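You operate a simulated robot arm through the tools that you are given. There is no shell and no other tool. Be economical: measure what you need, move in short steps, check, and stop when the job is done.

You run a simulated robot arm. Do the job below in one go: nothing can be reset, and whatever is moved stays where it is left.

Task
Put the short billet from the upper shelf of the steel rack on the top of the steel rack. Then take the small ring and put it on the grate. Then open the number 26 lid. Do these in the order given. Set down upright: short billet.

It is judged by the outcome, as a careful person would: the job done as asked, and still so three seconds after it is handed in. It fails if anything else is knocked over, pushed out of place, dropped, spilled or broken. A push-on lid holds only when it is set on centred and level and pressed home; a screw cap is set on level and turned clockwise until tight.

Robot
A 7-joint arm with a two-finger parallel gripper on a trunk, on a base that drives. Base frame: it is fixed to the floor where the robot stands at the start and does not move with it; the origin is under the middle of the robot, x ahead of it, y to its left, z up. Lengths are in m, angles in rad, forces in N, time in s.
With the tool pointing down near the work surface it reaches from about 0.34 to 0.76 m from the robot's upright axis, wherever it stands. Its first joint turns from -2.007 to 2.007 rad. Places, roughly: grate [0.7, 1.3, 0.8]; number 26 lid [-4.3, 0.2, 1]; short billet (4x4x6 cm) [0.5, 0, 1.2]; small ring (5x5x2 cm) [0.6, 2.9, 0.8]; top of the steel rack [0.7, 0.3, 1.6]. Payload 3.91 kg.
The TCP is the grasp point between the finger pads, 0.03 m short of the fingertips. In the tool frame z runs along the fingers and y along their closing line. The gripper opens to 0.11 m. The fingers are 0.02 m wide and 0.01 m thick; the gripper's body (0.048 by 0.112 m) begins 0.055 m behind the TCP.
Orientation is that of the tool frame in the base frame, as a unit quaternion [x, y, z, w]. With the fingers straight down and closing along the base's y, the tool's x points along the base's -x, its y along +y and its z along -z.

Tools
- The arm moves only by the tool move_arm. Its argument "deltas" is text: rows parted by semicolons, each of 7 numbers parted by spaces: the turn, a rotation vector about the tool's x, y, z in rad, then the shift along the tool's x, y, z in mm, then the opening in per cent of the stroke, from 0 (shut) to 100 (fully open). In form: rx ry rz x y z hand; .... A call has 1 to 20 rows; each row shifts and turns the commanded pose from where the row before left it, along the tool's axes as they then stand. Rows are played at 5 a second. More than 0.05 m and 0.15 rad between two rows, or a gripper value outside its range, and nothing of the call is played. A pose out of reach is approached as far as the arm can. The call stops where the force on the tool passes 40 N (or 10 N more than at its start, if that is more) or the arm is blocked; 0.2 s more then pass. Each finger travels about 0.108 m/s and halts on what it meets, pressing with about 20 N; the grip force reading is that of the motor and also rises with nothing between the fingers. The clock runs only during rows and for 0.2 s after the last one: add rows that do not move to give the fingers time. The reply holds the time, the measured pose of the TCP, the force on the tool along the base axes, the opening and the grip force, in the units named above and with some noise, with the torque about the TCP (base axes, N m) and any sound that the robot's microphone picked up.
- Cameras (640 x 400 px; columns grow to the right, rows downward): "scene" is now at [0.0269, 0.1284, 1.62]; the picture's right is [-0.26, -0.97, 0.00], its down [-0.56, 0.15, -0.81] and it looks along [0.79, -0.21, -0.58] (base axes); focal length 214 px, centre (320, 200). "wrist" rides on the gripper at [0.072, 0.017, -0.103] in the tool frame; the picture's right is [-0.23, 0.97, 0.00], its down [-0.76, -0.18, -0.62] and it looks along [-0.61, -0.14, 0.78] (tool axes); focal length 222 px, centre (320, 200).
- grab_frame(camera): a new picture of that camera. It takes no simulated time.
- lift_body(by): slides the trunk up (or, below 0, down) by that many m; the arm and the scene camera ride with it, the base frame stays. It gives what a move gives, with no picture.
- roll_base(legs): drives the robot by 1 to 6 legs, each [ahead, turn to the left] in m and rad, along the robot's own axes; the way and the turn of a leg run together, so that a leg with both is an arc; at most 1.5 m and 3.142 rad a leg. The arm and the cameras ride along, it lands a little off, and it stops where it bumps. It gives what a move gives.
- head_to(pan, tilt): turns the head with the scene camera to pan (to the left, within 2.705 rad either way) and tilt (down, from -0.506 to 1.204), counted from straight ahead of the robot. It gives what a move gives.
- probe_pixels(camera, pixels): for up to 12 pixels [column, row] of the newest picture of that camera ("zoom" is the newest enlarged one), the place [x, y, z] in the base frame of the surface seen there, good to about 0.002 m. It takes no simulated time.
- enlarge(camera, box): a new picture of the part [left, top, right, bottom] of that camera's present view, enlarged. It takes no simulated time.
- job_done(): hands the job in; it is judged then, once.

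Go step by step. Measure first, check grasps and placings, and put right what went wrong. The budget is 110 turns and 78 pictures, counting those below and the enlarged ones. Unless the task says otherwise, let go and move clear before handing in, and close with one line.

The tools are called after "Emit:" as name(argument=value, ...) on one line, values as JSON. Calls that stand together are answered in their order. move_arm: Moves the arm, as the interface text tells. Its arguments: {"type":"object","properties":{"deltas":{"type":"string"}},"required":["deltas"]} The other tools are called the same way: lift_body (by) slides the trunk up or down; roll_base (legs) drives the base; head_to (pan, tilt) turns the head that bears the scene camera; grab_frame (camera) takes a picture; probe_pixels (camera, pixels) gives the place of the surface under pixels of a picture; enlarge (camera, box) takes an enlarged picture of a part of a camera's view; job_done () hands the job in.

At the start:

```text
clock: 0.0
eef_pos: [0.2888, 0.1495, 0.9981]
tcp_rot: [-0.001, 1.0, 0.0, 0.0]
force: [-0.1, -0.4, 0.4]
ft_torque: [0.01, 0.03, -0.03]
gripper_width: 0.1101
grip_force: 0.1
trunk travel left (down, up): [-0.718, 0.272]
robot x, y, heading: [-0.0006, -0.0013, 0.004]
head pan, tilt: [-0.258, 0.621]
```

scene: 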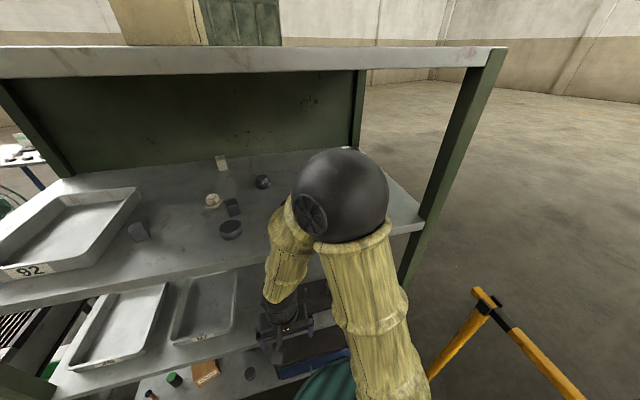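
wrist: 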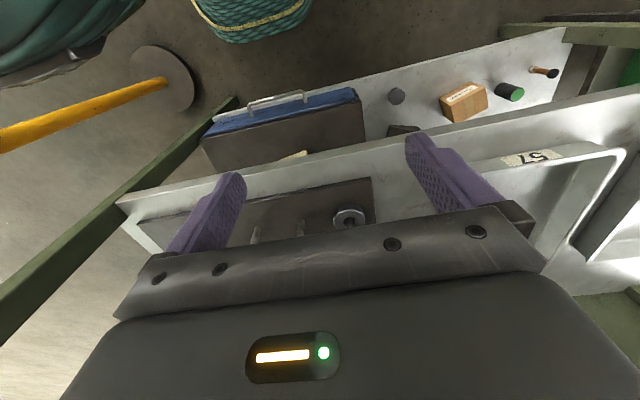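

The scene picture shows the upper shelf with several small objects around pixels (140-265, 160-240). I'll enlarge that area to find the short billet.

Emit:
enlarge(camera="scene", box=[100, 140, 300, 265])

Emit:
probe_pixels(camera="scene", pixels=[[138, 230], [213, 200], [232, 208], [230, 228], [262, 181], [222, 162], [180, 240], [250, 72], [250, 50], [150, 285], [480, 60], [30, 60]])

```text
3.20 times, centred on (200, 202) of scene
```

zoom: 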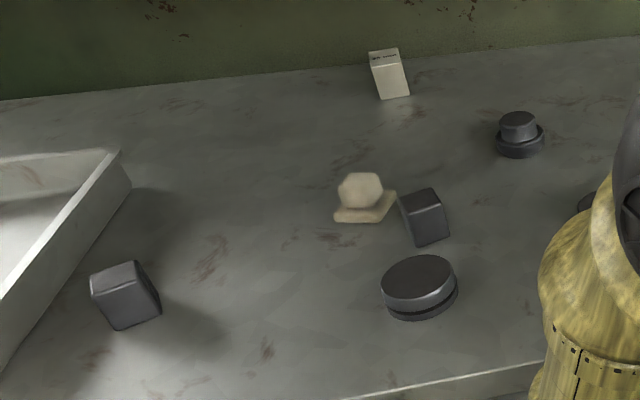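

```text
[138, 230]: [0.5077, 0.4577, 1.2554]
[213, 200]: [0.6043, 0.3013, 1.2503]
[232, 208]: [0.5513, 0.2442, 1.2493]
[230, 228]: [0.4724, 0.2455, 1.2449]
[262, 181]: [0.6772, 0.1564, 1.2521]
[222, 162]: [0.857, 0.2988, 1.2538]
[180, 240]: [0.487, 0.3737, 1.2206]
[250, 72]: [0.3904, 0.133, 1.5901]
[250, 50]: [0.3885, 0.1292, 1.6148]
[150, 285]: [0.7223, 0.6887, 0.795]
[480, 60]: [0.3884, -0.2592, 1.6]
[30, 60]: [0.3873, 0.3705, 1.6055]
```

The elbow hides the spot near (0.5, 0). I'll look around to see what's behind before backing off.

Emit:
head_to(pan=2.6, tilt=0.6)

Emit:
grab_frame(camera="scene")

Emit:
head_to(pan=-1.6, tilt=0.6)

Emit:
grab_frame(camera="scene")

Emit:
head_to(pan=1.2, tilt=0.5)

Emit:
grab_frame(camera="scene")

```text
clock: 2.5
eef_pos: [0.2889, 0.1507, 0.9998]
tcp_rot: [0.0, 1.0, 0.001, 0.0]
force: [-0.2, 1.1, -0.5]
ft_torque: [0.01, 0.03, -0.01]
gripper_width: 0.1099
grip_force: 0.1
trunk travel left (down, up): [-0.718, 0.272]
robot x, y, heading: [0.0017, -0.0005, -0.0]
head pan, tilt: [2.601, 0.6]
```

```text
74 pictures are left
```

scene: 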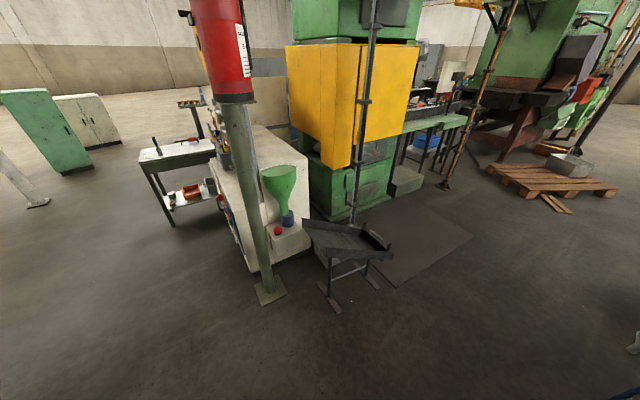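

```text
clock: 5.9
eef_pos: [0.2895, 0.1498, 0.9999]
tcp_rot: [0.0, 1.0, 0.0, 0.0]
force: [0.0, -0.8, 0.8]
ft_torque: [-0.01, -0.02, -0.02]
gripper_width: 0.11
grip_force: 0.1
trunk travel left (down, up): [-0.718, 0.272]
robot x, y, heading: [-0.0015, -0.0014, -0.001]
head pan, tilt: [-1.6, 0.6]
```

```text
73 pictures are left
```

scene: 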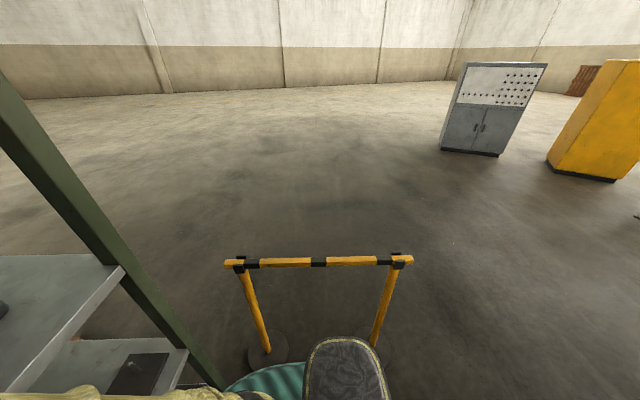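

```text
clock: 8.4
eef_pos: [0.2893, 0.1492, 0.9992]
tcp_rot: [-0.001, 1.0, 0.0, 0.001]
force: [-0.2, 0.5, -0.4]
ft_torque: [0.02, -0.03, 0.0]
gripper_width: 0.1096
grip_force: 0.0
trunk travel left (down, up): [-0.718, 0.272]
robot x, y, heading: [-0.0027, -0.0006, 0.001]
head pan, tilt: [1.201, 0.499]
```

```text
72 pictures are left
```

scene: 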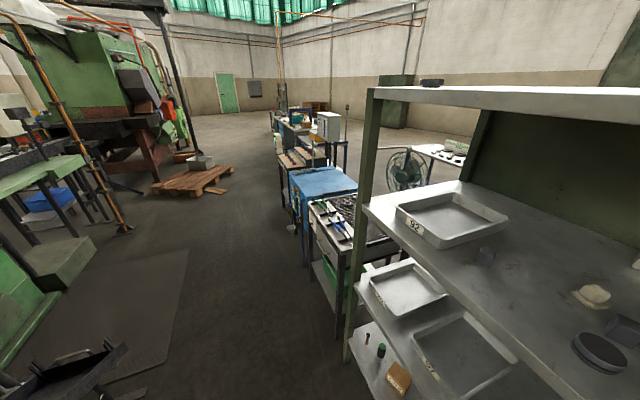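

Behind the robot is clear. Backing up 0.35 m, then looking ahead at the shelf.

Emit:
roll_base(legs=[[-0.35, 0]])

Emit:
head_to(pan=-0.1, tilt=0.4)

Emit:
grab_frame(camera="scene")

```text
clock: 10.9
eef_pos: [-0.0622, 0.1492, 0.9992]
tcp_rot: [-0.002, 1.0, 0.0, 0.0]
force: [-0.2, 0.1, -0.8]
ft_torque: [0.01, 0.04, -0.03]
gripper_width: 0.1101
grip_force: 0.0
trunk travel left (down, up): [-0.718, 0.272]
robot x, y, heading: [-0.3517, 0.0002, 0.003]
head pan, tilt: [1.201, 0.499]
```

```text
clock: 12.4
eef_pos: [-0.0612, 0.1502, 1.0006]
tcp_rot: [-0.001, 1.0, -0.001, 0.0]
force: [-0.2, -0.1, 0.2]
ft_torque: [-0.01, 0.01, 0.01]
gripper_width: 0.1099
grip_force: 0.0
trunk travel left (down, up): [-0.718, 0.272]
robot x, y, heading: [-0.3506, 0.0005, 0.004]
head pan, tilt: [-0.099, 0.4]
```

```text
71 pictures are left
```

scene: 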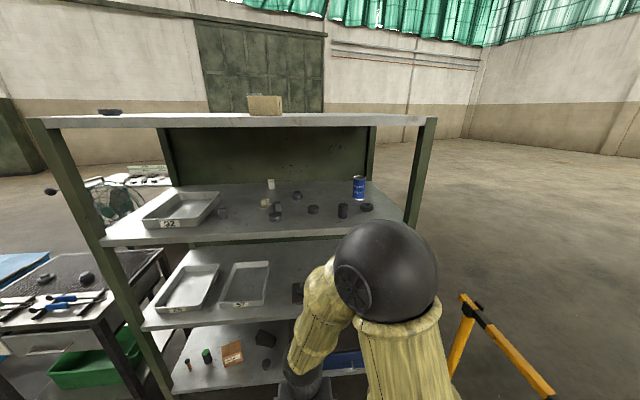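

Emit:
enlarge(camera="scene", box=[200, 160, 420, 250])

Emit:
probe_pixels(camera="scene", pixels=[[222, 214], [274, 215], [313, 210], [343, 211], [343, 220], [367, 207], [358, 190], [265, 110], [110, 111], [200, 120], [340, 118]])

```text
2.91 times, centred on (310, 205) of scene
```

zoom: 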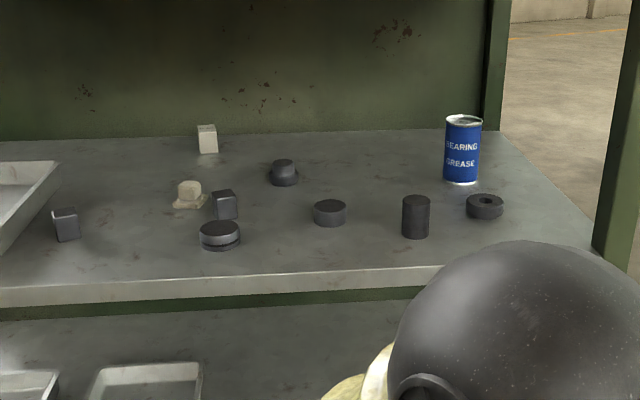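

```text
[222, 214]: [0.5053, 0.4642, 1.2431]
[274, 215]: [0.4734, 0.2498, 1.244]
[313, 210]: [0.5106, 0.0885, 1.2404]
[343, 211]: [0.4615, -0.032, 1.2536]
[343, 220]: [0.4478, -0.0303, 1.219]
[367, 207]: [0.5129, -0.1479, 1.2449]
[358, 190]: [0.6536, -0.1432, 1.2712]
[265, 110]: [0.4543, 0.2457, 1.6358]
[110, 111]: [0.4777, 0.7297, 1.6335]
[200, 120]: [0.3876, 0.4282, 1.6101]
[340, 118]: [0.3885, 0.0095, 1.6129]
```

The short billet is the dark upright cylinder at zoom (415,217), about (0.468, -0.031). I'll measure it and the top surface more closely.

Emit:
enlarge(camera="scene", box=[322, 195, 382, 232])

Emit:
enlarge(camera="scene", box=[180, 80, 440, 150])

Emit:
probe_pixels(camera="zoom", pixels=[[210, 40], [245, 40], [210, 85], [300, 76], [400, 76], [500, 76], [300, 90], [400, 90]])

```text
10.67 times, centred on (352, 214) of scene
```

zoom: 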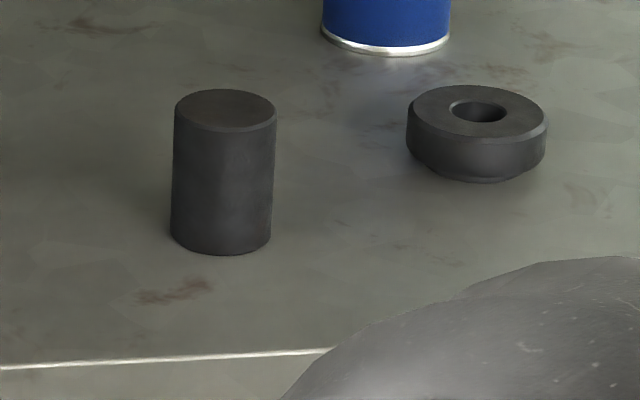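

```text
2.46 times, centred on (310, 115) of scene
```

zoom: 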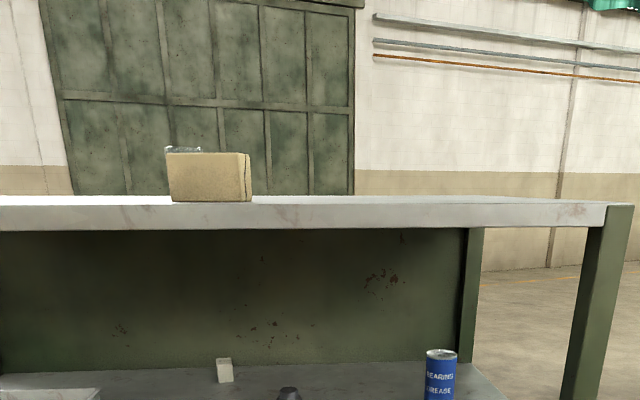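

```text
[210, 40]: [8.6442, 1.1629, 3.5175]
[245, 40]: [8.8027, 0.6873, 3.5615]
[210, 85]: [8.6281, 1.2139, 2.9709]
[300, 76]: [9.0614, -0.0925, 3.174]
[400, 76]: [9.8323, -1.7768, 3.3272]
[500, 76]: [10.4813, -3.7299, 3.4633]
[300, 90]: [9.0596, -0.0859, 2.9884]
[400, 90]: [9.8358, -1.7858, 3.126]
```

The billet stands clear at about (0.467, -0.031), base at z≈1.22. I'll raise the TCP and pitch the tool 45° forward so it can reach in between the shelves.

Emit:
move_arm(deltas="0 0 0 -25 0 -40 100;0 0 0 -25 0 -40 100;0 0 0 -25 0 -40 100;0 0 0 -25 0 -40 100;0 0 0 -25 0 -40 100;0 0 0 -25 0 -40 100;0 -0.131 0 0 0 0 100;0 -0.131 0 0 0 0 100;0 -0.131 0 0 0 0 100;0 -0.131 0 0 0 0 100;0 -0.131 0 0 0 0 100;0 -0.131 0 0 0 0 100;0 0 0 0 0 0 100")

Emit:
grab_frame(camera="scene")

Emit:
grab_frame(camera="wrist")

```text
clock: 15.2
eef_pos: [0.0897, 0.15, 1.2397]
tcp_rot: [-0.002, 0.924, 0.001, 0.383]
force: [0.5, -0.3, 0.1]
ft_torque: [0.03, 0.03, -0.01]
gripper_width: 0.1103
grip_force: 0.1
trunk travel left (down, up): [-0.718, 0.272]
robot x, y, heading: [-0.354, -0.0006, 0.005]
head pan, tilt: [-0.099, 0.4]
```

```text
67 pictures are left
```

scene: 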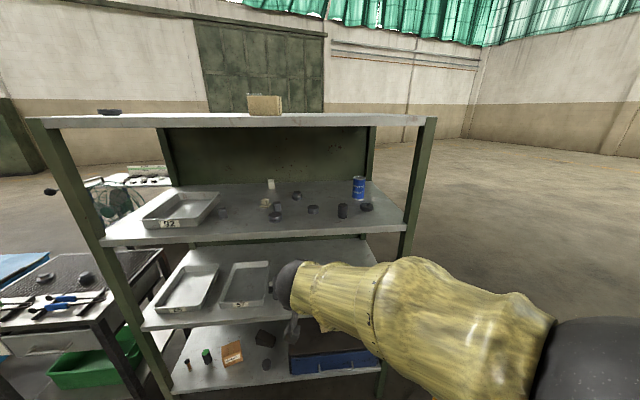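

```text
66 pictures are left
```

wrist: 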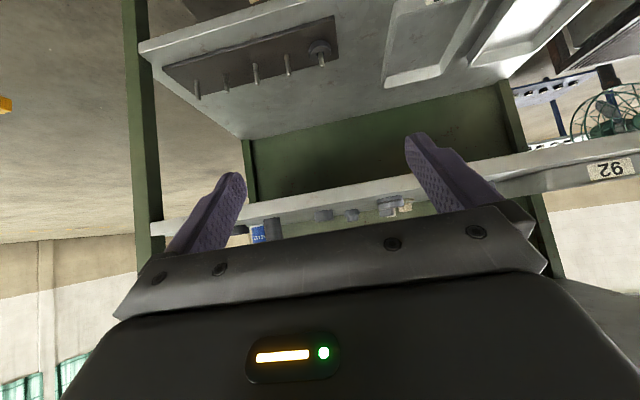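

Arm is in pose. I'll refine the billet's position with a zoom.

Emit:
enlarge(camera="scene", box=[322, 195, 382, 232])

Emit:
probe_pixels(camera="zoom", pixels=[[225, 110], [225, 95], [225, 125], [182, 110], [268, 110], [222, 180], [190, 180], [255, 180], [120, 240], [100, 355]])

```text
10.67 times, centred on (352, 214) of scene
```

zoom: 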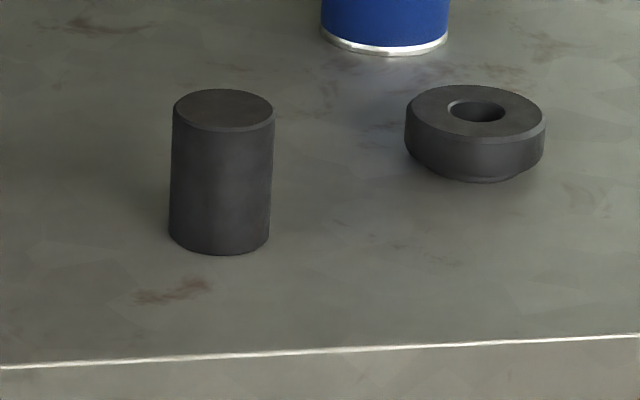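

```text
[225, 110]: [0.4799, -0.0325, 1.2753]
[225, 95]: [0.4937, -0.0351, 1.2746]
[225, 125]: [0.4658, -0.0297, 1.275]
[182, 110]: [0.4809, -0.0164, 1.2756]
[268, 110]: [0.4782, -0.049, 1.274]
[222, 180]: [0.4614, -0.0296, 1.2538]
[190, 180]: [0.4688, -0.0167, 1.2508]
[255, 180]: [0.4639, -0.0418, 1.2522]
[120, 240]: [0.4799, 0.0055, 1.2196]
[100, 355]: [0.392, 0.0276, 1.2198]
```

Billet centre (0.480, -0.0325), top z 1.275, shelf 1.2195. I'll shift sideways to line up, raise slightly, and check the elbow vs the barrier on the right.

Emit:
move_arm(deltas="0 0 0 -4 -45 -4 64;0 0 0 -4 -46 -4 64;0 0 0 -4 -46 -4 64;0 0 0 0 -45 0 64;0 0 0 0 0 0 64")

Emit:
head_to(pan=-1.1, tilt=0.6)

Emit:
grab_frame(camera="scene")

```text
clock: 16.4
eef_pos: [0.0906, -0.032, 1.2586]
tcp_rot: [-0.001, 0.924, 0.0, 0.383]
force: [-0.6, -1.1, 0.9]
ft_torque: [-0.01, -0.01, 0.0]
gripper_width: 0.0703
grip_force: 0.2
trunk travel left (down, up): [-0.718, 0.272]
robot x, y, heading: [-0.3492, 0.0015, -0.002]
head pan, tilt: [-0.099, 0.4]
```

```text
clock: 17.7
eef_pos: [0.0896, -0.0313, 1.2575]
tcp_rot: [0.0, 0.924, 0.001, 0.382]
force: [0.2, 0.3, 0.2]
ft_torque: [-0.02, -0.06, -0.03]
gripper_width: 0.0705
grip_force: 0.1
trunk travel left (down, up): [-0.718, 0.272]
robot x, y, heading: [-0.3512, -0.0001, 0.007]
head pan, tilt: [-1.1, 0.6]
```

```text
64 pictures are left
```

scene: 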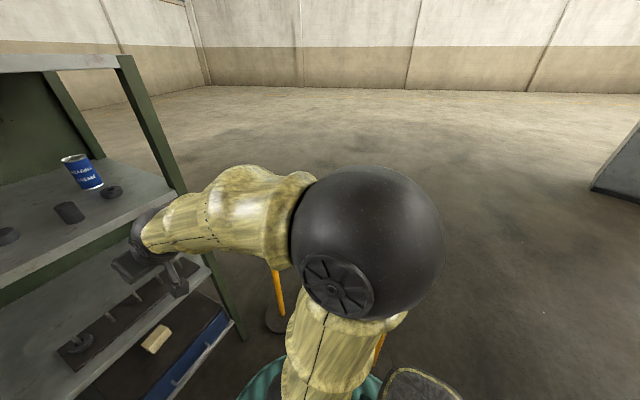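

Emit:
probe_pixels(camera="scene", pixels=[[368, 240], [440, 240], [280, 290], [180, 215], [240, 195], [160, 130], [320, 320]])

```text
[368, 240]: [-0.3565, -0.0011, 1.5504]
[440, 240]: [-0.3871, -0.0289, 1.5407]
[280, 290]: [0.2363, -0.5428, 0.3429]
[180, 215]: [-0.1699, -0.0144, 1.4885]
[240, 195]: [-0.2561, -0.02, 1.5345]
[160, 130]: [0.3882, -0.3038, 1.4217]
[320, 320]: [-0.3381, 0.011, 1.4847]
```

The elbow is above the robot's shoulder, nowhere near the barrier. Driving forward 0.25 m.

Emit:
roll_base(legs=[[0.25, 0]])

Emit:
head_to(pan=-0.1, tilt=0.55)

Emit:
grab_frame(camera="scene")

```text
clock: 19.7
eef_pos: [0.3393, -0.0297, 1.2575]
tcp_rot: [-0.002, 0.924, 0.001, 0.383]
force: [0.4, 0.4, -0.9]
ft_torque: [0.0, -0.02, -0.01]
gripper_width: 0.0703
grip_force: 0.0
trunk travel left (down, up): [-0.718, 0.272]
robot x, y, heading: [-0.1033, -0.0, 0.002]
head pan, tilt: [-1.1, 0.6]
```

```text
clock: 21.0
eef_pos: [0.3383, -0.0309, 1.2568]
tcp_rot: [-0.002, 0.924, 0.002, 0.383]
force: [0.0, -0.1, 0.3]
ft_torque: [0.01, 0.03, 0.02]
gripper_width: 0.0705
grip_force: 0.1
trunk travel left (down, up): [-0.718, 0.272]
robot x, y, heading: [-0.0991, 0.0006, 0.002]
head pan, tilt: [-0.099, 0.55]
```

```text
63 pictures are left
```

scene: 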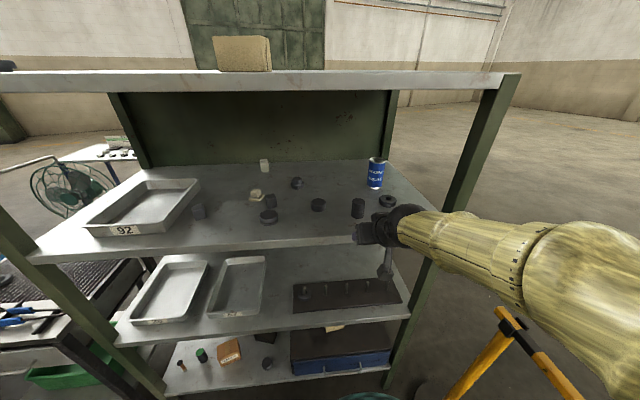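

The gripper is aligned in front of the shelf. Advancing to straddle the billet.

Emit:
move_arm(deltas="0 0 0 -29.7 0 12.7 64;0 0 0 -28.3 -1 28.3 64;0 0 0 -28.3 0 28.3 64;0 0 0 -13.4 0 31.8 64;0 0 0 0 0 0 64")

Emit:
enlarge(camera="scene", box=[300, 170, 440, 258])

Emit:
grab_frame(camera="wrist")

```text
clock: 22.2
eef_pos: [0.4807, -0.0312, 1.2575]
tcp_rot: [-0.002, 0.923, 0.001, 0.384]
force: [0.6, -0.6, -0.8]
ft_torque: [-0.01, 0.0, 0.0]
gripper_width: 0.0703
grip_force: 0.1
trunk travel left (down, up): [-0.718, 0.272]
robot x, y, heading: [-0.1027, -0.002, 0.003]
head pan, tilt: [-0.099, 0.55]
```

```text
4.55 times, centred on (370, 214) of scene
```

zoom: 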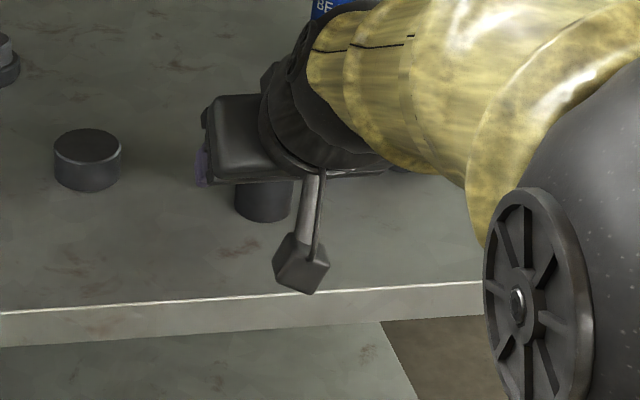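

```text
61 pictures are left
```

wrist: 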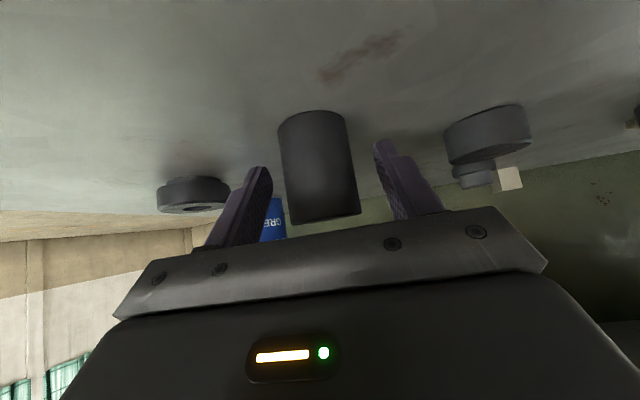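

The billet sits between the fingers (wrist pixel 320,165). Closing, lifting a little, and checking.

Emit:
move_arm(deltas="0 0 0 0 0 0 0;0 0 0 0 0 0 0;0 0 0 0 0 0 0;0 0 0 0 0 0 0;0 0 0 -14.1 0 -14.1 0;0 0 0 -7 0 -7 0;0 0 0 0 0 0 0")

Emit:
grab_frame(camera="wrist")

```text
clock: 23.8
eef_pos: [0.4805, -0.0326, 1.2859]
tcp_rot: [-0.001, 0.924, 0.001, 0.382]
force: [-0.6, 0.1, -4.8]
ft_torque: [0.02, -0.01, 0.04]
gripper_width: 0.0396
grip_force: 19.5
trunk travel left (down, up): [-0.718, 0.272]
robot x, y, heading: [-0.1016, 0.0007, 0.005]
head pan, tilt: [-0.099, 0.55]
```

```text
60 pictures are left
```

wrist: 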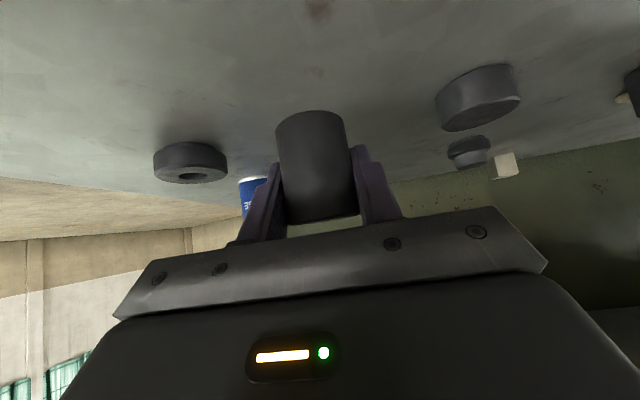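

Held firmly (width 0.040). Backing out, driving back slightly, and raising the trunk.

Emit:
move_arm(deltas="0 0 0 28.3 0 -28.3 0;0 0 0 28.3 0 -28.3 0;0 0 0 28.3 0 -28.3 0;0 0 0 28.3 0 -28.3 0;0 0 0 0 0 0 0")

Emit:
roll_base(legs=[[-0.12, 0]])

Emit:
lift_body(by=0.265)

Emit:
move_arm(deltas="0 0 0 -28.3 0 -28.3 0;0 0 0 -28.3 0 -28.3 0;0 0 0 -28.3 0 -28.3 0;0 0 0 -28.3 0 -28.3 0;0 0 0 0 0 0 0")

Emit:
grab_frame(camera="scene")

```text
clock: 25.0
eef_pos: [0.3236, -0.0332, 1.286]
tcp_rot: [-0.001, 0.924, 0.001, 0.382]
force: [-0.2, -1.5, -5.9]
ft_torque: [0.02, 0.04, 0.04]
gripper_width: 0.0397
grip_force: 20.4
trunk travel left (down, up): [-0.718, 0.272]
robot x, y, heading: [-0.1011, -0.0015, 0.004]
head pan, tilt: [-0.099, 0.55]
```

```text
clock: 26.3
eef_pos: [0.2007, -0.0323, 1.2883]
tcp_rot: [-0.001, 0.924, 0.0, 0.383]
force: [-0.4, 0.1, -4.4]
ft_torque: [0.02, 0.0, 0.01]
gripper_width: 0.0391
grip_force: 20.1
trunk travel left (down, up): [-0.718, 0.272]
robot x, y, heading: [-0.2215, 0.0016, 0.001]
head pan, tilt: [-0.099, 0.55]
```

```text
clock: 29.1
eef_pos: [0.2025, -0.0329, 1.552]
tcp_rot: [-0.001, 0.924, 0.0, 0.383]
force: [-0.5, 0.1, -6.1]
ft_torque: [0.01, -0.02, 0.0]
gripper_width: 0.0398
grip_force: 19.9
trunk travel left (down, up): [-0.983, 0.007]
robot x, y, heading: [-0.2215, -0.0055, 0.003]
head pan, tilt: [-0.099, 0.55]
```

```text
clock: 30.2
eef_pos: [0.2128, -0.034, 1.6864]
tcp_rot: [-0.001, 0.924, 0.0, 0.383]
force: [0.5, -0.2, -5.0]
ft_torque: [0.02, 0.0, -0.01]
gripper_width: 0.0399
grip_force: 20.2
out of reach, approached as far as the arm can: row 1, 2
trunk travel left (down, up): [-0.983, 0.007]
robot x, y, heading: [-0.2158, -0.0029, 0.002]
head pan, tilt: [-0.099, 0.55]
```

```text
59 pictures are left
```

scene: 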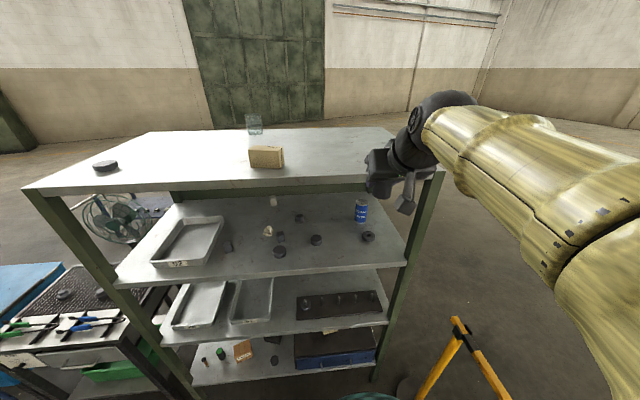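

The billet is above the rack top level. Probing the top surface to choose a spot and height.

Emit:
probe_pixels(camera="scene", pixels=[[200, 165], [330, 150], [330, 165], [300, 170], [270, 155], [345, 178], [330, 140], [283, 165], [252, 165], [253, 125], [380, 160]])

```text
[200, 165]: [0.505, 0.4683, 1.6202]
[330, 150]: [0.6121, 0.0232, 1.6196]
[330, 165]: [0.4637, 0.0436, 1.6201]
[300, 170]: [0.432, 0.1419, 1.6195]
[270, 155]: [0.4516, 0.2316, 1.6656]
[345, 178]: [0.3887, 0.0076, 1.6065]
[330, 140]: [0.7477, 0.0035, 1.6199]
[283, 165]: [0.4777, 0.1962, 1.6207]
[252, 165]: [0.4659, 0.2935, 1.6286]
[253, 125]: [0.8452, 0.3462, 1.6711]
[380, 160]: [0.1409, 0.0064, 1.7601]
```

Top surface z = 1.620, clear around (0.48, -0.03). Driving forward 0.2 with the billet 28 mm above the surface.

Emit:
roll_base(legs=[[0.2, 0]])

Emit:
move_arm(deltas="0 0 0 -24.7 0 24.7 0;0 0 0 -24.7 0 24.7 0;0 0 0 0 0 0 0")

```text
clock: 32.0
eef_pos: [0.4148, -0.0314, 1.6868]
tcp_rot: [-0.003, 0.924, 0.001, 0.382]
force: [0.7, -0.1, -6.0]
ft_torque: [0.0, -0.03, -0.02]
gripper_width: 0.0397
grip_force: 19.9
trunk travel left (down, up): [-0.983, 0.007]
robot x, y, heading: [-0.0199, -0.0015, 0.008]
head pan, tilt: [-0.099, 0.55]
```

```text
clock: 32.8
eef_pos: [0.4813, -0.031, 1.687]
tcp_rot: [-0.001, 0.924, 0.001, 0.383]
force: [-0.7, 0.7, -5.8]
ft_torque: [-0.01, 0.0, -0.04]
gripper_width: 0.0396
grip_force: 19.9
trunk travel left (down, up): [-0.983, 0.007]
robot x, y, heading: [-0.0224, 0.0019, 0.004]
head pan, tilt: [-0.099, 0.55]
```

Lowering gently toward z 1.659.

Emit:
move_arm(deltas="0 0 0 9 0 9 0;0 0 0 9 0 9 0;0 0 0 1.4 0 1.4 0;0 0 0 0 0 0 0")

Emit:
enlarge(camera="scene", box=[250, 100, 450, 225])

Emit:
grab_frame(camera="wrist")

```text
clock: 33.8
eef_pos: [0.4828, -0.0295, 1.659]
tcp_rot: [-0.002, 0.924, 0.0, 0.382]
force: [0.3, -0.1, -6.1]
ft_torque: [0.01, -0.01, 0.02]
gripper_width: 0.0399
grip_force: 20.1
trunk travel left (down, up): [-0.983, 0.007]
robot x, y, heading: [-0.0201, -0.0023, 0.004]
head pan, tilt: [-0.099, 0.55]
```

```text
3.20 times, centred on (350, 162) of scene
```

zoom: 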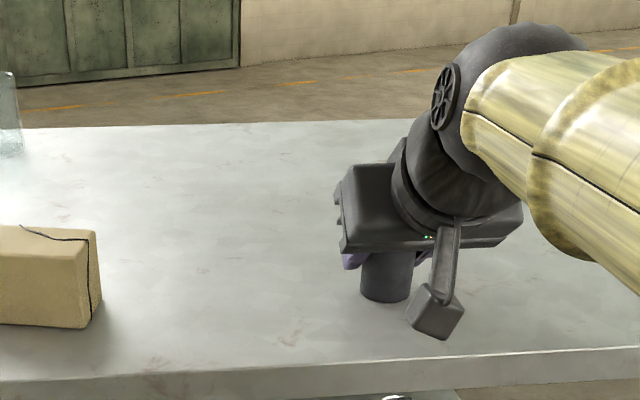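

```text
57 pictures are left
```

wrist: 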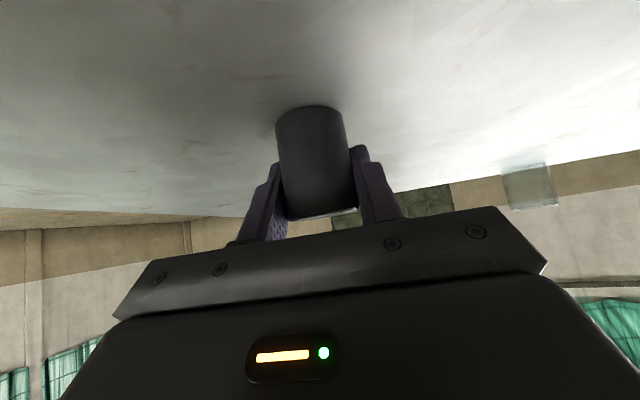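

Nearly touching, force still 6 N (weight only). Lowering in tiny steps until contact is felt.

Emit:
move_arm(deltas="0 0 0 0.9 0 0.9 0;0 0 0 0 0 0 0")

Emit:
move_arm(deltas="0 0 0 0.7 0 0.7 0;0 0 0 0 0 0 0")

```text
clock: 34.4
eef_pos: [0.484, -0.0308, 1.6586]
tcp_rot: [-0.003, 0.924, 0.001, 0.383]
force: [1.4, -0.4, 0.9]
ft_torque: [0.0, 0.03, -0.05]
gripper_width: 0.0399
grip_force: 19.9
trunk travel left (down, up): [-0.983, 0.007]
robot x, y, heading: [-0.0226, 0.0012, 0.006]
head pan, tilt: [-0.099, 0.55]
```

```text
clock: 35.0
eef_pos: [0.4829, -0.0304, 1.6588]
tcp_rot: [-0.002, 0.923, 0.0, 0.384]
force: [3.6, -0.4, 11.9]
ft_torque: [-0.06, 0.15, 0.05]
gripper_width: 0.0398
grip_force: 19.5
trunk travel left (down, up): [-0.983, 0.007]
robot x, y, heading: [-0.0207, 0.0023, 0.003]
head pan, tilt: [-0.099, 0.55]
```

Contact confirmed (+12 N). Opening and withdrawing along the tool axis.

Emit:
move_arm(deltas="0 0 0 -0.5 0 -0.5 50;0 0 0 0 0 0 64;0 0 0 0 0 0 64;0 0 0 0 0 -25 64;0 0 0 0 0 -40 64;0 0 0 0 0 -40 64;0 0 0 28 0 -28 64;0 0 0 0 0 0 64")

Emit:
grab_frame(camera="scene")

Emit:
grab_frame(camera="wrist")

```text
clock: 36.8
eef_pos: [0.3979, -0.0319, 1.7327]
tcp_rot: [-0.002, 0.924, 0.001, 0.382]
force: [0.3, -0.4, -0.7]
ft_torque: [-0.02, 0.0, 0.01]
gripper_width: 0.0706
grip_force: 0.1
out of reach, approached as far as the arm can: row 7
trunk travel left (down, up): [-0.983, 0.007]
robot x, y, heading: [-0.0187, -0.0013, 0.002]
head pan, tilt: [-0.099, 0.55]
```

```text
56 pictures are left
```

scene: 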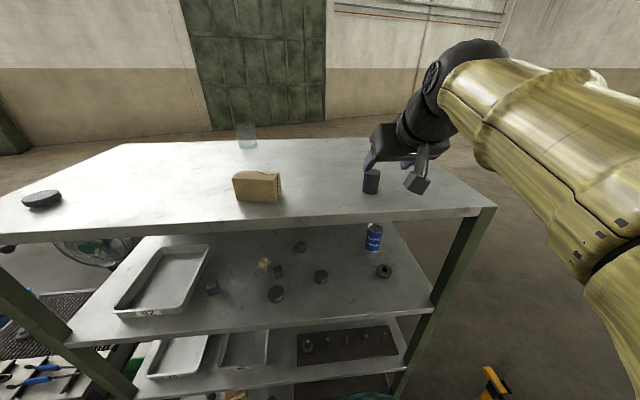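

```text
55 pictures are left
```

wrist: 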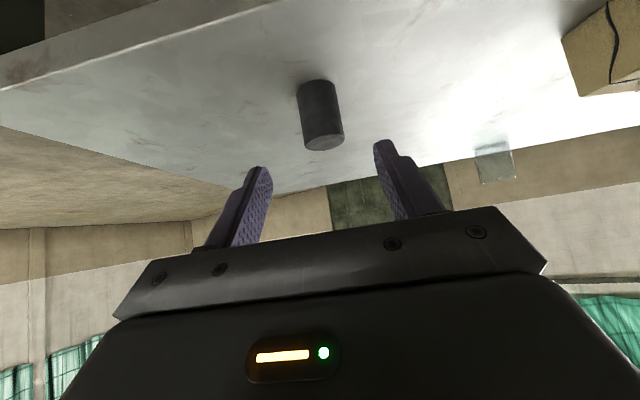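

The billet stands upright on top. Backing away and lowering the trunk, then surveying the left side.

Emit:
roll_base(legs=[[-0.4, 0]])

Emit:
lift_body(by=-0.3)

Emit:
head_to(pan=1.3, tilt=0.55)

Emit:
grab_frame(camera="scene")

Emit:
probe_pixels(camera="scene", pixels=[[50, 380], [100, 300], [180, 300], [250, 300], [330, 300], [360, 240], [330, 180], [300, 150], [290, 200], [200, 180], [200, 240], [320, 220]])

```text
clock: 39.7
eef_pos: [-0.0039, -0.0308, 1.7328]
tcp_rot: [-0.005, 0.924, 0.002, 0.383]
force: [-0.1, -0.3, 0.9]
ft_torque: [0.03, -0.02, -0.03]
gripper_width: 0.0705
grip_force: 0.1
trunk travel left (down, up): [-0.983, 0.007]
robot x, y, heading: [-0.4247, -0.0018, 0.009]
head pan, tilt: [-0.099, 0.55]
```

```text
clock: 42.7
eef_pos: [-0.0054, -0.0309, 1.4318]
tcp_rot: [-0.005, 0.924, 0.002, 0.383]
force: [-0.3, 0.6, 1.1]
ft_torque: [-0.02, -0.01, -0.01]
gripper_width: 0.0705
grip_force: 0.3
trunk travel left (down, up): [-0.683, 0.307]
robot x, y, heading: [-0.4252, 0.0003, 0.008]
head pan, tilt: [-0.099, 0.55]
```

```text
clock: 44.2
eef_pos: [-0.0043, -0.0312, 1.4329]
tcp_rot: [-0.006, 0.924, 0.002, 0.383]
force: [-0.7, -0.1, -0.3]
ft_torque: [0.01, -0.01, -0.02]
gripper_width: 0.0701
grip_force: 0.0
trunk travel left (down, up): [-0.683, 0.307]
robot x, y, heading: [-0.4185, -0.006, 0.013]
head pan, tilt: [1.3, 0.55]
```

```text
54 pictures are left
```

scene: 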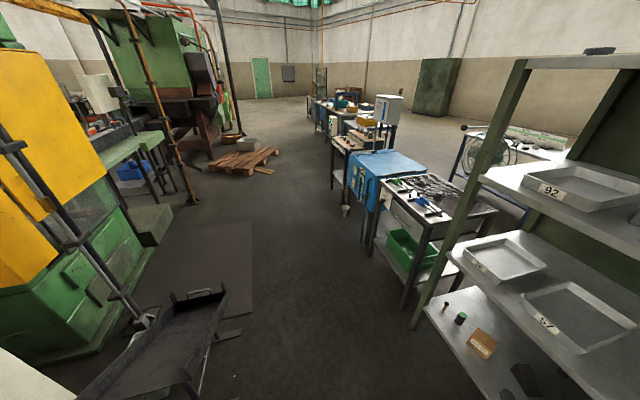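

```text
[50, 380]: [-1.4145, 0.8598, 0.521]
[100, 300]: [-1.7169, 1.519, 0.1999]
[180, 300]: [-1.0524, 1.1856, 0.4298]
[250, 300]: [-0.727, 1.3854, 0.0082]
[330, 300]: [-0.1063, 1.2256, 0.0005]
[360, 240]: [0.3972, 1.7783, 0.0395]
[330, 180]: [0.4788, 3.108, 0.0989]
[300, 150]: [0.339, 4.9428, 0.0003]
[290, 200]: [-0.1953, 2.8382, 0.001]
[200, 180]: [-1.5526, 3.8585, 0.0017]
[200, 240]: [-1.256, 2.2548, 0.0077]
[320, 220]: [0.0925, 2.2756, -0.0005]
```

The corridor between tray stand (x<-0.85) and tables (x>0.38) is clear. Driving along it to around y=2.8, then facing the tables.

Emit:
roll_base(legs=[[0, 1.47], [1.4, 0], [1.4, 0], [0, -1.48]])

Emit:
head_to(pan=0.3, tilt=0.6)

Emit:
grab_frame(camera="scene")

```text
clock: 70.7
eef_pos: [0.2239, 2.767, 1.4327]
tcp_rot: [-0.008, 0.924, 0.003, 0.383]
force: [-0.5, -0.5, -0.1]
ft_torque: [0.03, 0.01, 0.01]
gripper_width: 0.0704
grip_force: 0.0
trunk travel left (down, up): [-0.683, 0.307]
robot x, y, heading: [-0.1942, 2.7952, 0.023]
head pan, tilt: [1.3, 0.55]
```

```text
clock: 71.9
eef_pos: [0.2231, 2.7672, 1.4323]
tcp_rot: [-0.008, 0.924, 0.004, 0.383]
force: [0.6, 0.2, 0.6]
ft_torque: [-0.02, 0.01, -0.02]
gripper_width: 0.0706
grip_force: 0.0
trunk travel left (down, up): [-0.683, 0.307]
robot x, y, heading: [-0.192, 2.795, 0.02]
head pan, tilt: [0.3, 0.6]
```

```text
53 pictures are left
```

scene: 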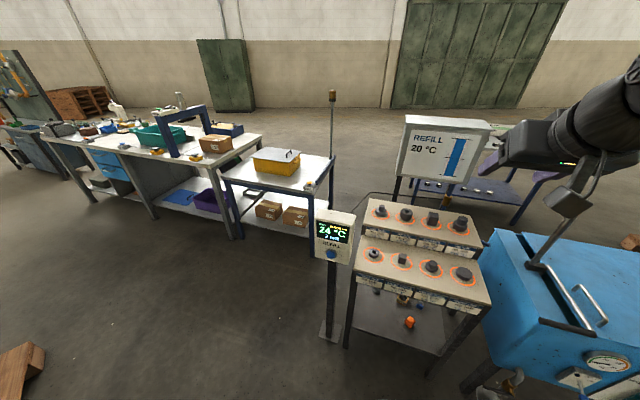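

A display bench with eight parts is ahead (pixels 350-490, 195-300). Zooming to identify the small ring.

Emit:
enlarge(camera="scene", box=[340, 190, 500, 290])

Emit:
probe_pixels(camera="zoom", pixels=[[132, 255], [248, 285], [365, 308], [500, 338], [160, 85], [265, 100], [370, 115], [475, 135], [60, 290], [560, 370], [150, 60]])

```text
4.00 times, centred on (420, 240) of scene
```

zoom: 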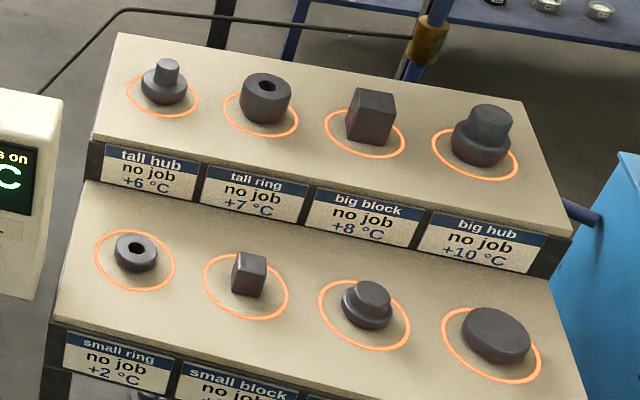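

```text
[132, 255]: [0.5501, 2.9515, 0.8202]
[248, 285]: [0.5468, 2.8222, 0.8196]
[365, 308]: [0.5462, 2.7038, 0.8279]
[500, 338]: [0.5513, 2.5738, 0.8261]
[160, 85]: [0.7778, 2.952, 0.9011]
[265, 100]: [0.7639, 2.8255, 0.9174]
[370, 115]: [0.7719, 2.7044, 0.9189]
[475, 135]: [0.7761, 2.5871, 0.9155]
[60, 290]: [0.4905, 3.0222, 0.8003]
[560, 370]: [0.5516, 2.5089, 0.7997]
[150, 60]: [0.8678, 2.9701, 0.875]
```

The small ring is at zoom (135,253). Getting its centre precisely.

Emit:
enlarge(camera="scene", box=[355, 238, 395, 263])

Emit:
probe_pixels(camera="zoom", pixels=[[200, 250], [380, 250], [300, 180], [280, 310], [320, 250], [300, 250], [120, 350], [460, 200], [300, 350], [250, 250], [350, 250]])

```text
16.00 times, centred on (375, 250) of scene
```

zoom: 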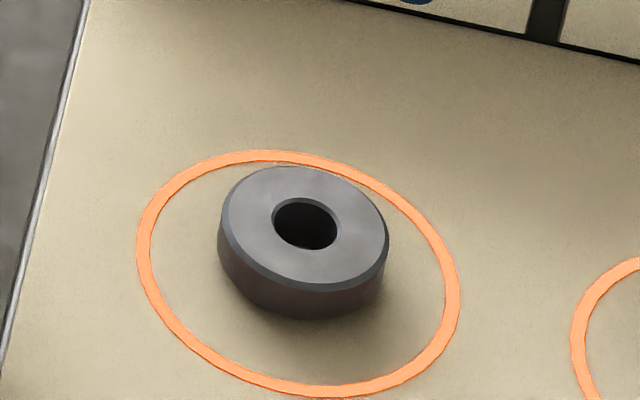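

```text
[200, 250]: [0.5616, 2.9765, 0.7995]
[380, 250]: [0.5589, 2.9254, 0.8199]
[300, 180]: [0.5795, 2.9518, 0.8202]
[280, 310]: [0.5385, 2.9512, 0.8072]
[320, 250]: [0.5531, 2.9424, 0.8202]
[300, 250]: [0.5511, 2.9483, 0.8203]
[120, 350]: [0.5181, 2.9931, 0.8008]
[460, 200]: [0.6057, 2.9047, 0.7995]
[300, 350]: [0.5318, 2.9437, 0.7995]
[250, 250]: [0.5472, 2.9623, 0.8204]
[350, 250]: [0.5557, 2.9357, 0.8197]
```

Ring centre ≈ (0.560, 2.949), top z 0.820, surface 0.800. I'll check the meter box position, drive closer and point the tool down.

Emit:
probe_pixels(camera="scene", pixels=[[335, 235], [353, 240], [316, 245], [333, 150], [332, 320], [345, 330]])

Emit:
roll_base(legs=[[0.17, 0]])

Emit:
move_arm(deltas="0 0.131 0 0 0 0 80;0 0.131 0 0 0 0 80;0 0.131 0 0 0 0 80;0 0.131 0 0 0 0 80;0 0.131 0 0 0 0 80;0 0.13 0 0 0 0 80;0 0 0 0 0 0 80")

Emit:
lift_body(by=-0.25)

```text
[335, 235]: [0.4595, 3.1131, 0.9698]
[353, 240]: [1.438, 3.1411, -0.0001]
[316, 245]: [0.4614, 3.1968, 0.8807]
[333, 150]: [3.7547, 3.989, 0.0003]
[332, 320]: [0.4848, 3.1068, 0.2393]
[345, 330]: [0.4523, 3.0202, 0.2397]
```

```text
clock: 73.5
eef_pos: [0.3965, 2.7708, 1.4322]
tcp_rot: [-0.008, 0.924, 0.003, 0.382]
force: [1.0, -0.8, -0.7]
ft_torque: [-0.01, 0.02, 0.04]
gripper_width: 0.0703
grip_force: 0.0
trunk travel left (down, up): [-0.683, 0.307]
robot x, y, heading: [-0.0239, 2.7973, 0.02]
head pan, tilt: [0.3, 0.6]
```

```text
clock: 75.1
eef_pos: [0.3944, 2.7712, 1.433]
tcp_rot: [-0.01, 1.0, 0.0, -0.001]
force: [-0.5, -0.2, -1.1]
ft_torque: [0.03, 0.0, 0.0]
gripper_width: 0.0878
grip_force: 0.1
trunk travel left (down, up): [-0.683, 0.307]
robot x, y, heading: [-0.0224, 2.7966, 0.022]
head pan, tilt: [0.3, 0.6]
```

```text
clock: 77.7
eef_pos: [0.3955, 2.7711, 1.1822]
tcp_rot: [-0.01, 1.0, 0.0, 0.0]
force: [-0.5, 0.5, 0.0]
ft_torque: [-0.01, 0.0, 0.03]
gripper_width: 0.0879
grip_force: 0.0
trunk travel left (down, up): [-0.433, 0.557]
robot x, y, heading: [-0.0245, 2.7975, 0.018]
head pan, tilt: [0.3, 0.6]
```

Moving over the ring, then descending to z≈0.9 to check.

Emit:
move_arm(deltas="0 0 0 -33.6 35 0 80;0 0 0 -33.6 35 0 80;0 0 0 -33.6 35 0 80;0 0 0 -33.6 35 0 80;0 0 0 -33.6 35 0 80;0 0 0 0 0 45 80;0 0 0 0 0 45 80;0 0 0 0 0 45 80;0 0 0 0 0 45 80;0 0 0 0 0 45 80;0 0 0 0 0 45 80;0 0 0 0 0 0 80")

Emit:
grab_frame(camera="wrist")

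Emit:
grab_frame(camera="scene")

```text
clock: 80.3
eef_pos: [0.4501, 2.8724, 0.8982]
tcp_rot: [-0.009, 1.0, 0.0, 0.0]
force: [0.4, 0.3, -0.6]
ft_torque: [0.01, 0.03, 0.03]
gripper_width: 0.0881
grip_force: 0.2
out of reach, approached as far as the arm can: row 1, 2, 3, 4, 5
trunk travel left (down, up): [-0.433, 0.557]
robot x, y, heading: [-0.0229, 2.7961, 0.019]
head pan, tilt: [0.3, 0.6]
```

```text
50 pictures are left
```

wrist: 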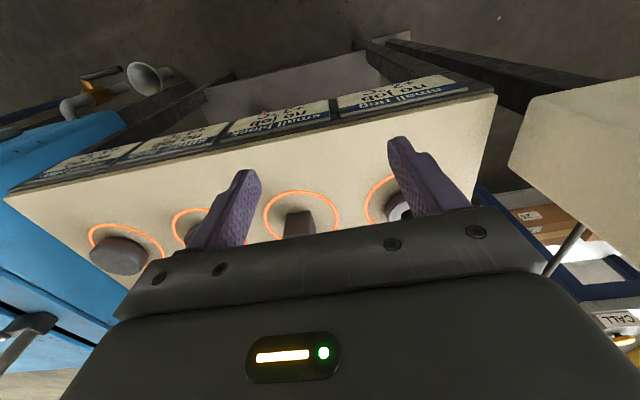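

```text
49 pictures are left
```

scene: 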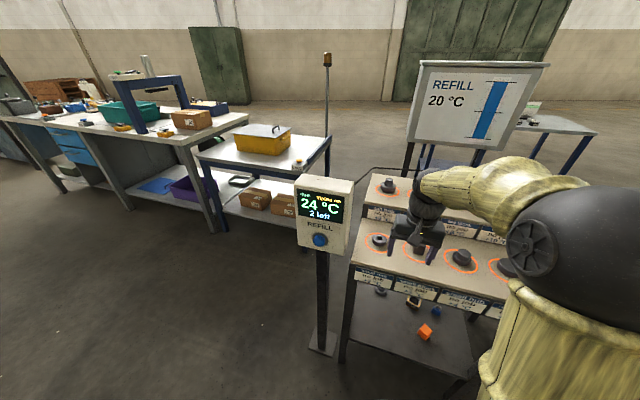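

The shift was limited by reach high up; now at (0.450, 2.872). Finishing the shift at this height.

Emit:
move_arm(deltas="0 0 0 -37.2 24.8 0 80;0 0 0 -37.2 24.8 0 80;0 0 0 -37.2 24.8 0 80;0 0 0 0 0 0 80")

Emit:
grab_frame(camera="wrist")

```text
clock: 81.3
eef_pos: [0.5601, 2.95, 0.8986]
tcp_rot: [-0.01, 1.0, 0.0, -0.001]
force: [0.3, 0.7, -0.1]
ft_torque: [0.0, 0.0, 0.01]
gripper_width: 0.0879
grip_force: 0.1
trunk travel left (down, up): [-0.433, 0.557]
robot x, y, heading: [-0.0217, 2.7937, 0.018]
head pan, tilt: [0.3, 0.6]
```

```text
48 pictures are left
```

wrist: 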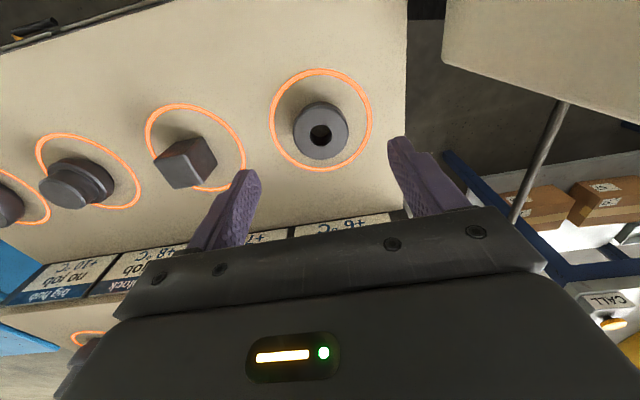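

Ring is centred between the fingers. Descending to tips ~3 mm above the surface and closing.

Emit:
move_arm(deltas="0 0 0 0 0 35 80;0 0 0 0 0 25 80;0 0 0 0 0 5.5 80;0 0 0 0 0 0 80;0 0 0 0 0 0 0;0 0 0 0 0 0 0;0 0 0 0 0 0 0;0 0 0 0 0 0 0")

Emit:
move_arm(deltas="0 0 0 0 0 -30 0;0 0 0 0 0 -40 0;0 0 0 0 0 0 0")

Emit:
grab_frame(camera="wrist")

```text
clock: 83.1
eef_pos: [0.5607, 2.9488, 0.8327]
tcp_rot: [-0.01, 1.0, -0.001, -0.001]
force: [-0.2, 0.0, -0.3]
ft_torque: [0.04, 0.0, 0.01]
gripper_width: 0.0479
grip_force: 20.0
trunk travel left (down, up): [-0.433, 0.557]
robot x, y, heading: [-0.0247, 2.7969, 0.021]
head pan, tilt: [0.3, 0.6]
```

```text
clock: 83.9
eef_pos: [0.5601, 2.9491, 0.9026]
tcp_rot: [-0.009, 1.0, 0.0, -0.001]
force: [0.2, -0.1, -2.4]
ft_torque: [-0.03, 0.02, -0.05]
gripper_width: 0.0478
grip_force: 20.3
trunk travel left (down, up): [-0.433, 0.557]
robot x, y, heading: [-0.0226, 2.7968, 0.019]
head pan, tilt: [0.3, 0.6]
```

```text
47 pictures are left
```

wrist: 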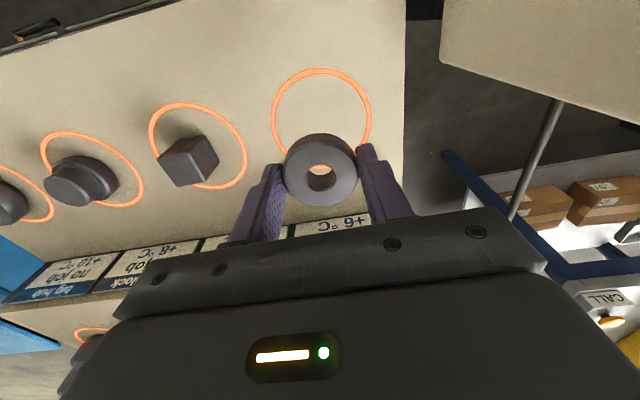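

Ring held. Raising, retracting, and driving back into the corridor, then toward the grate at y≈1.3.

Emit:
move_arm(deltas="0 0 0 0 0 -45 0;0 0 0 0 0 -45 0;0 0 0 35.5 -24 -10 0;0 0 0 35.5 -24 -10 0;0 0 0 35.5 -24 -10 0;0 0 0 35.5 -24 -10 0;0 0 0 35.5 -24 -10 0;0 0 0 35.5 -24 -10 0;0 0 0 0 0 0 0")

Emit:
roll_base(legs=[[-0.2, 0], [0, -1.58], [1.4, 0], [0, 1.57]])

Emit:
head_to(pan=0.0, tilt=0.65)

Emit:
grab_frame(camera="scene")

```text
clock: 85.9
eef_pos: [0.3488, 2.7991, 1.0537]
tcp_rot: [-0.009, 1.0, -0.001, -0.001]
force: [-0.1, -0.1, -1.9]
ft_torque: [0.0, 0.02, 0.02]
gripper_width: 0.0477
grip_force: 20.1
trunk travel left (down, up): [-0.433, 0.557]
robot x, y, heading: [-0.0209, 2.7966, 0.018]
head pan, tilt: [0.3, 0.6]
```

```text
clock: 106.6
eef_pos: [0.1723, 1.3976, 1.0538]
tcp_rot: [-0.014, 1.0, 0.0, -0.001]
force: [0.4, 0.1, -1.7]
ft_torque: [-0.01, 0.02, -0.01]
gripper_width: 0.0481
grip_force: 19.7
trunk travel left (down, up): [-0.433, 0.557]
robot x, y, heading: [-0.2043, 1.3914, 0.029]
head pan, tilt: [0.3, 0.6]
```

```text
clock: 107.4
eef_pos: [0.1734, 1.3992, 1.0534]
tcp_rot: [-0.015, 1.0, 0.0, -0.001]
force: [0.6, 0.0, -1.6]
ft_torque: [0.02, 0.02, -0.02]
gripper_width: 0.048
grip_force: 19.9
trunk travel left (down, up): [-0.433, 0.557]
robot x, y, heading: [-0.2007, 1.3878, 0.03]
head pan, tilt: [0.0, 0.649]
```

```text
46 pictures are left
```

scene: 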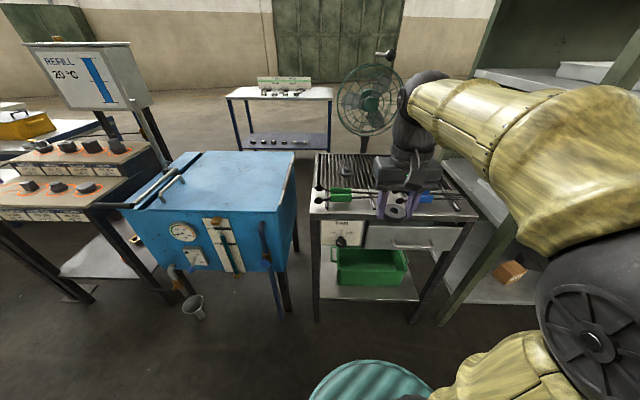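

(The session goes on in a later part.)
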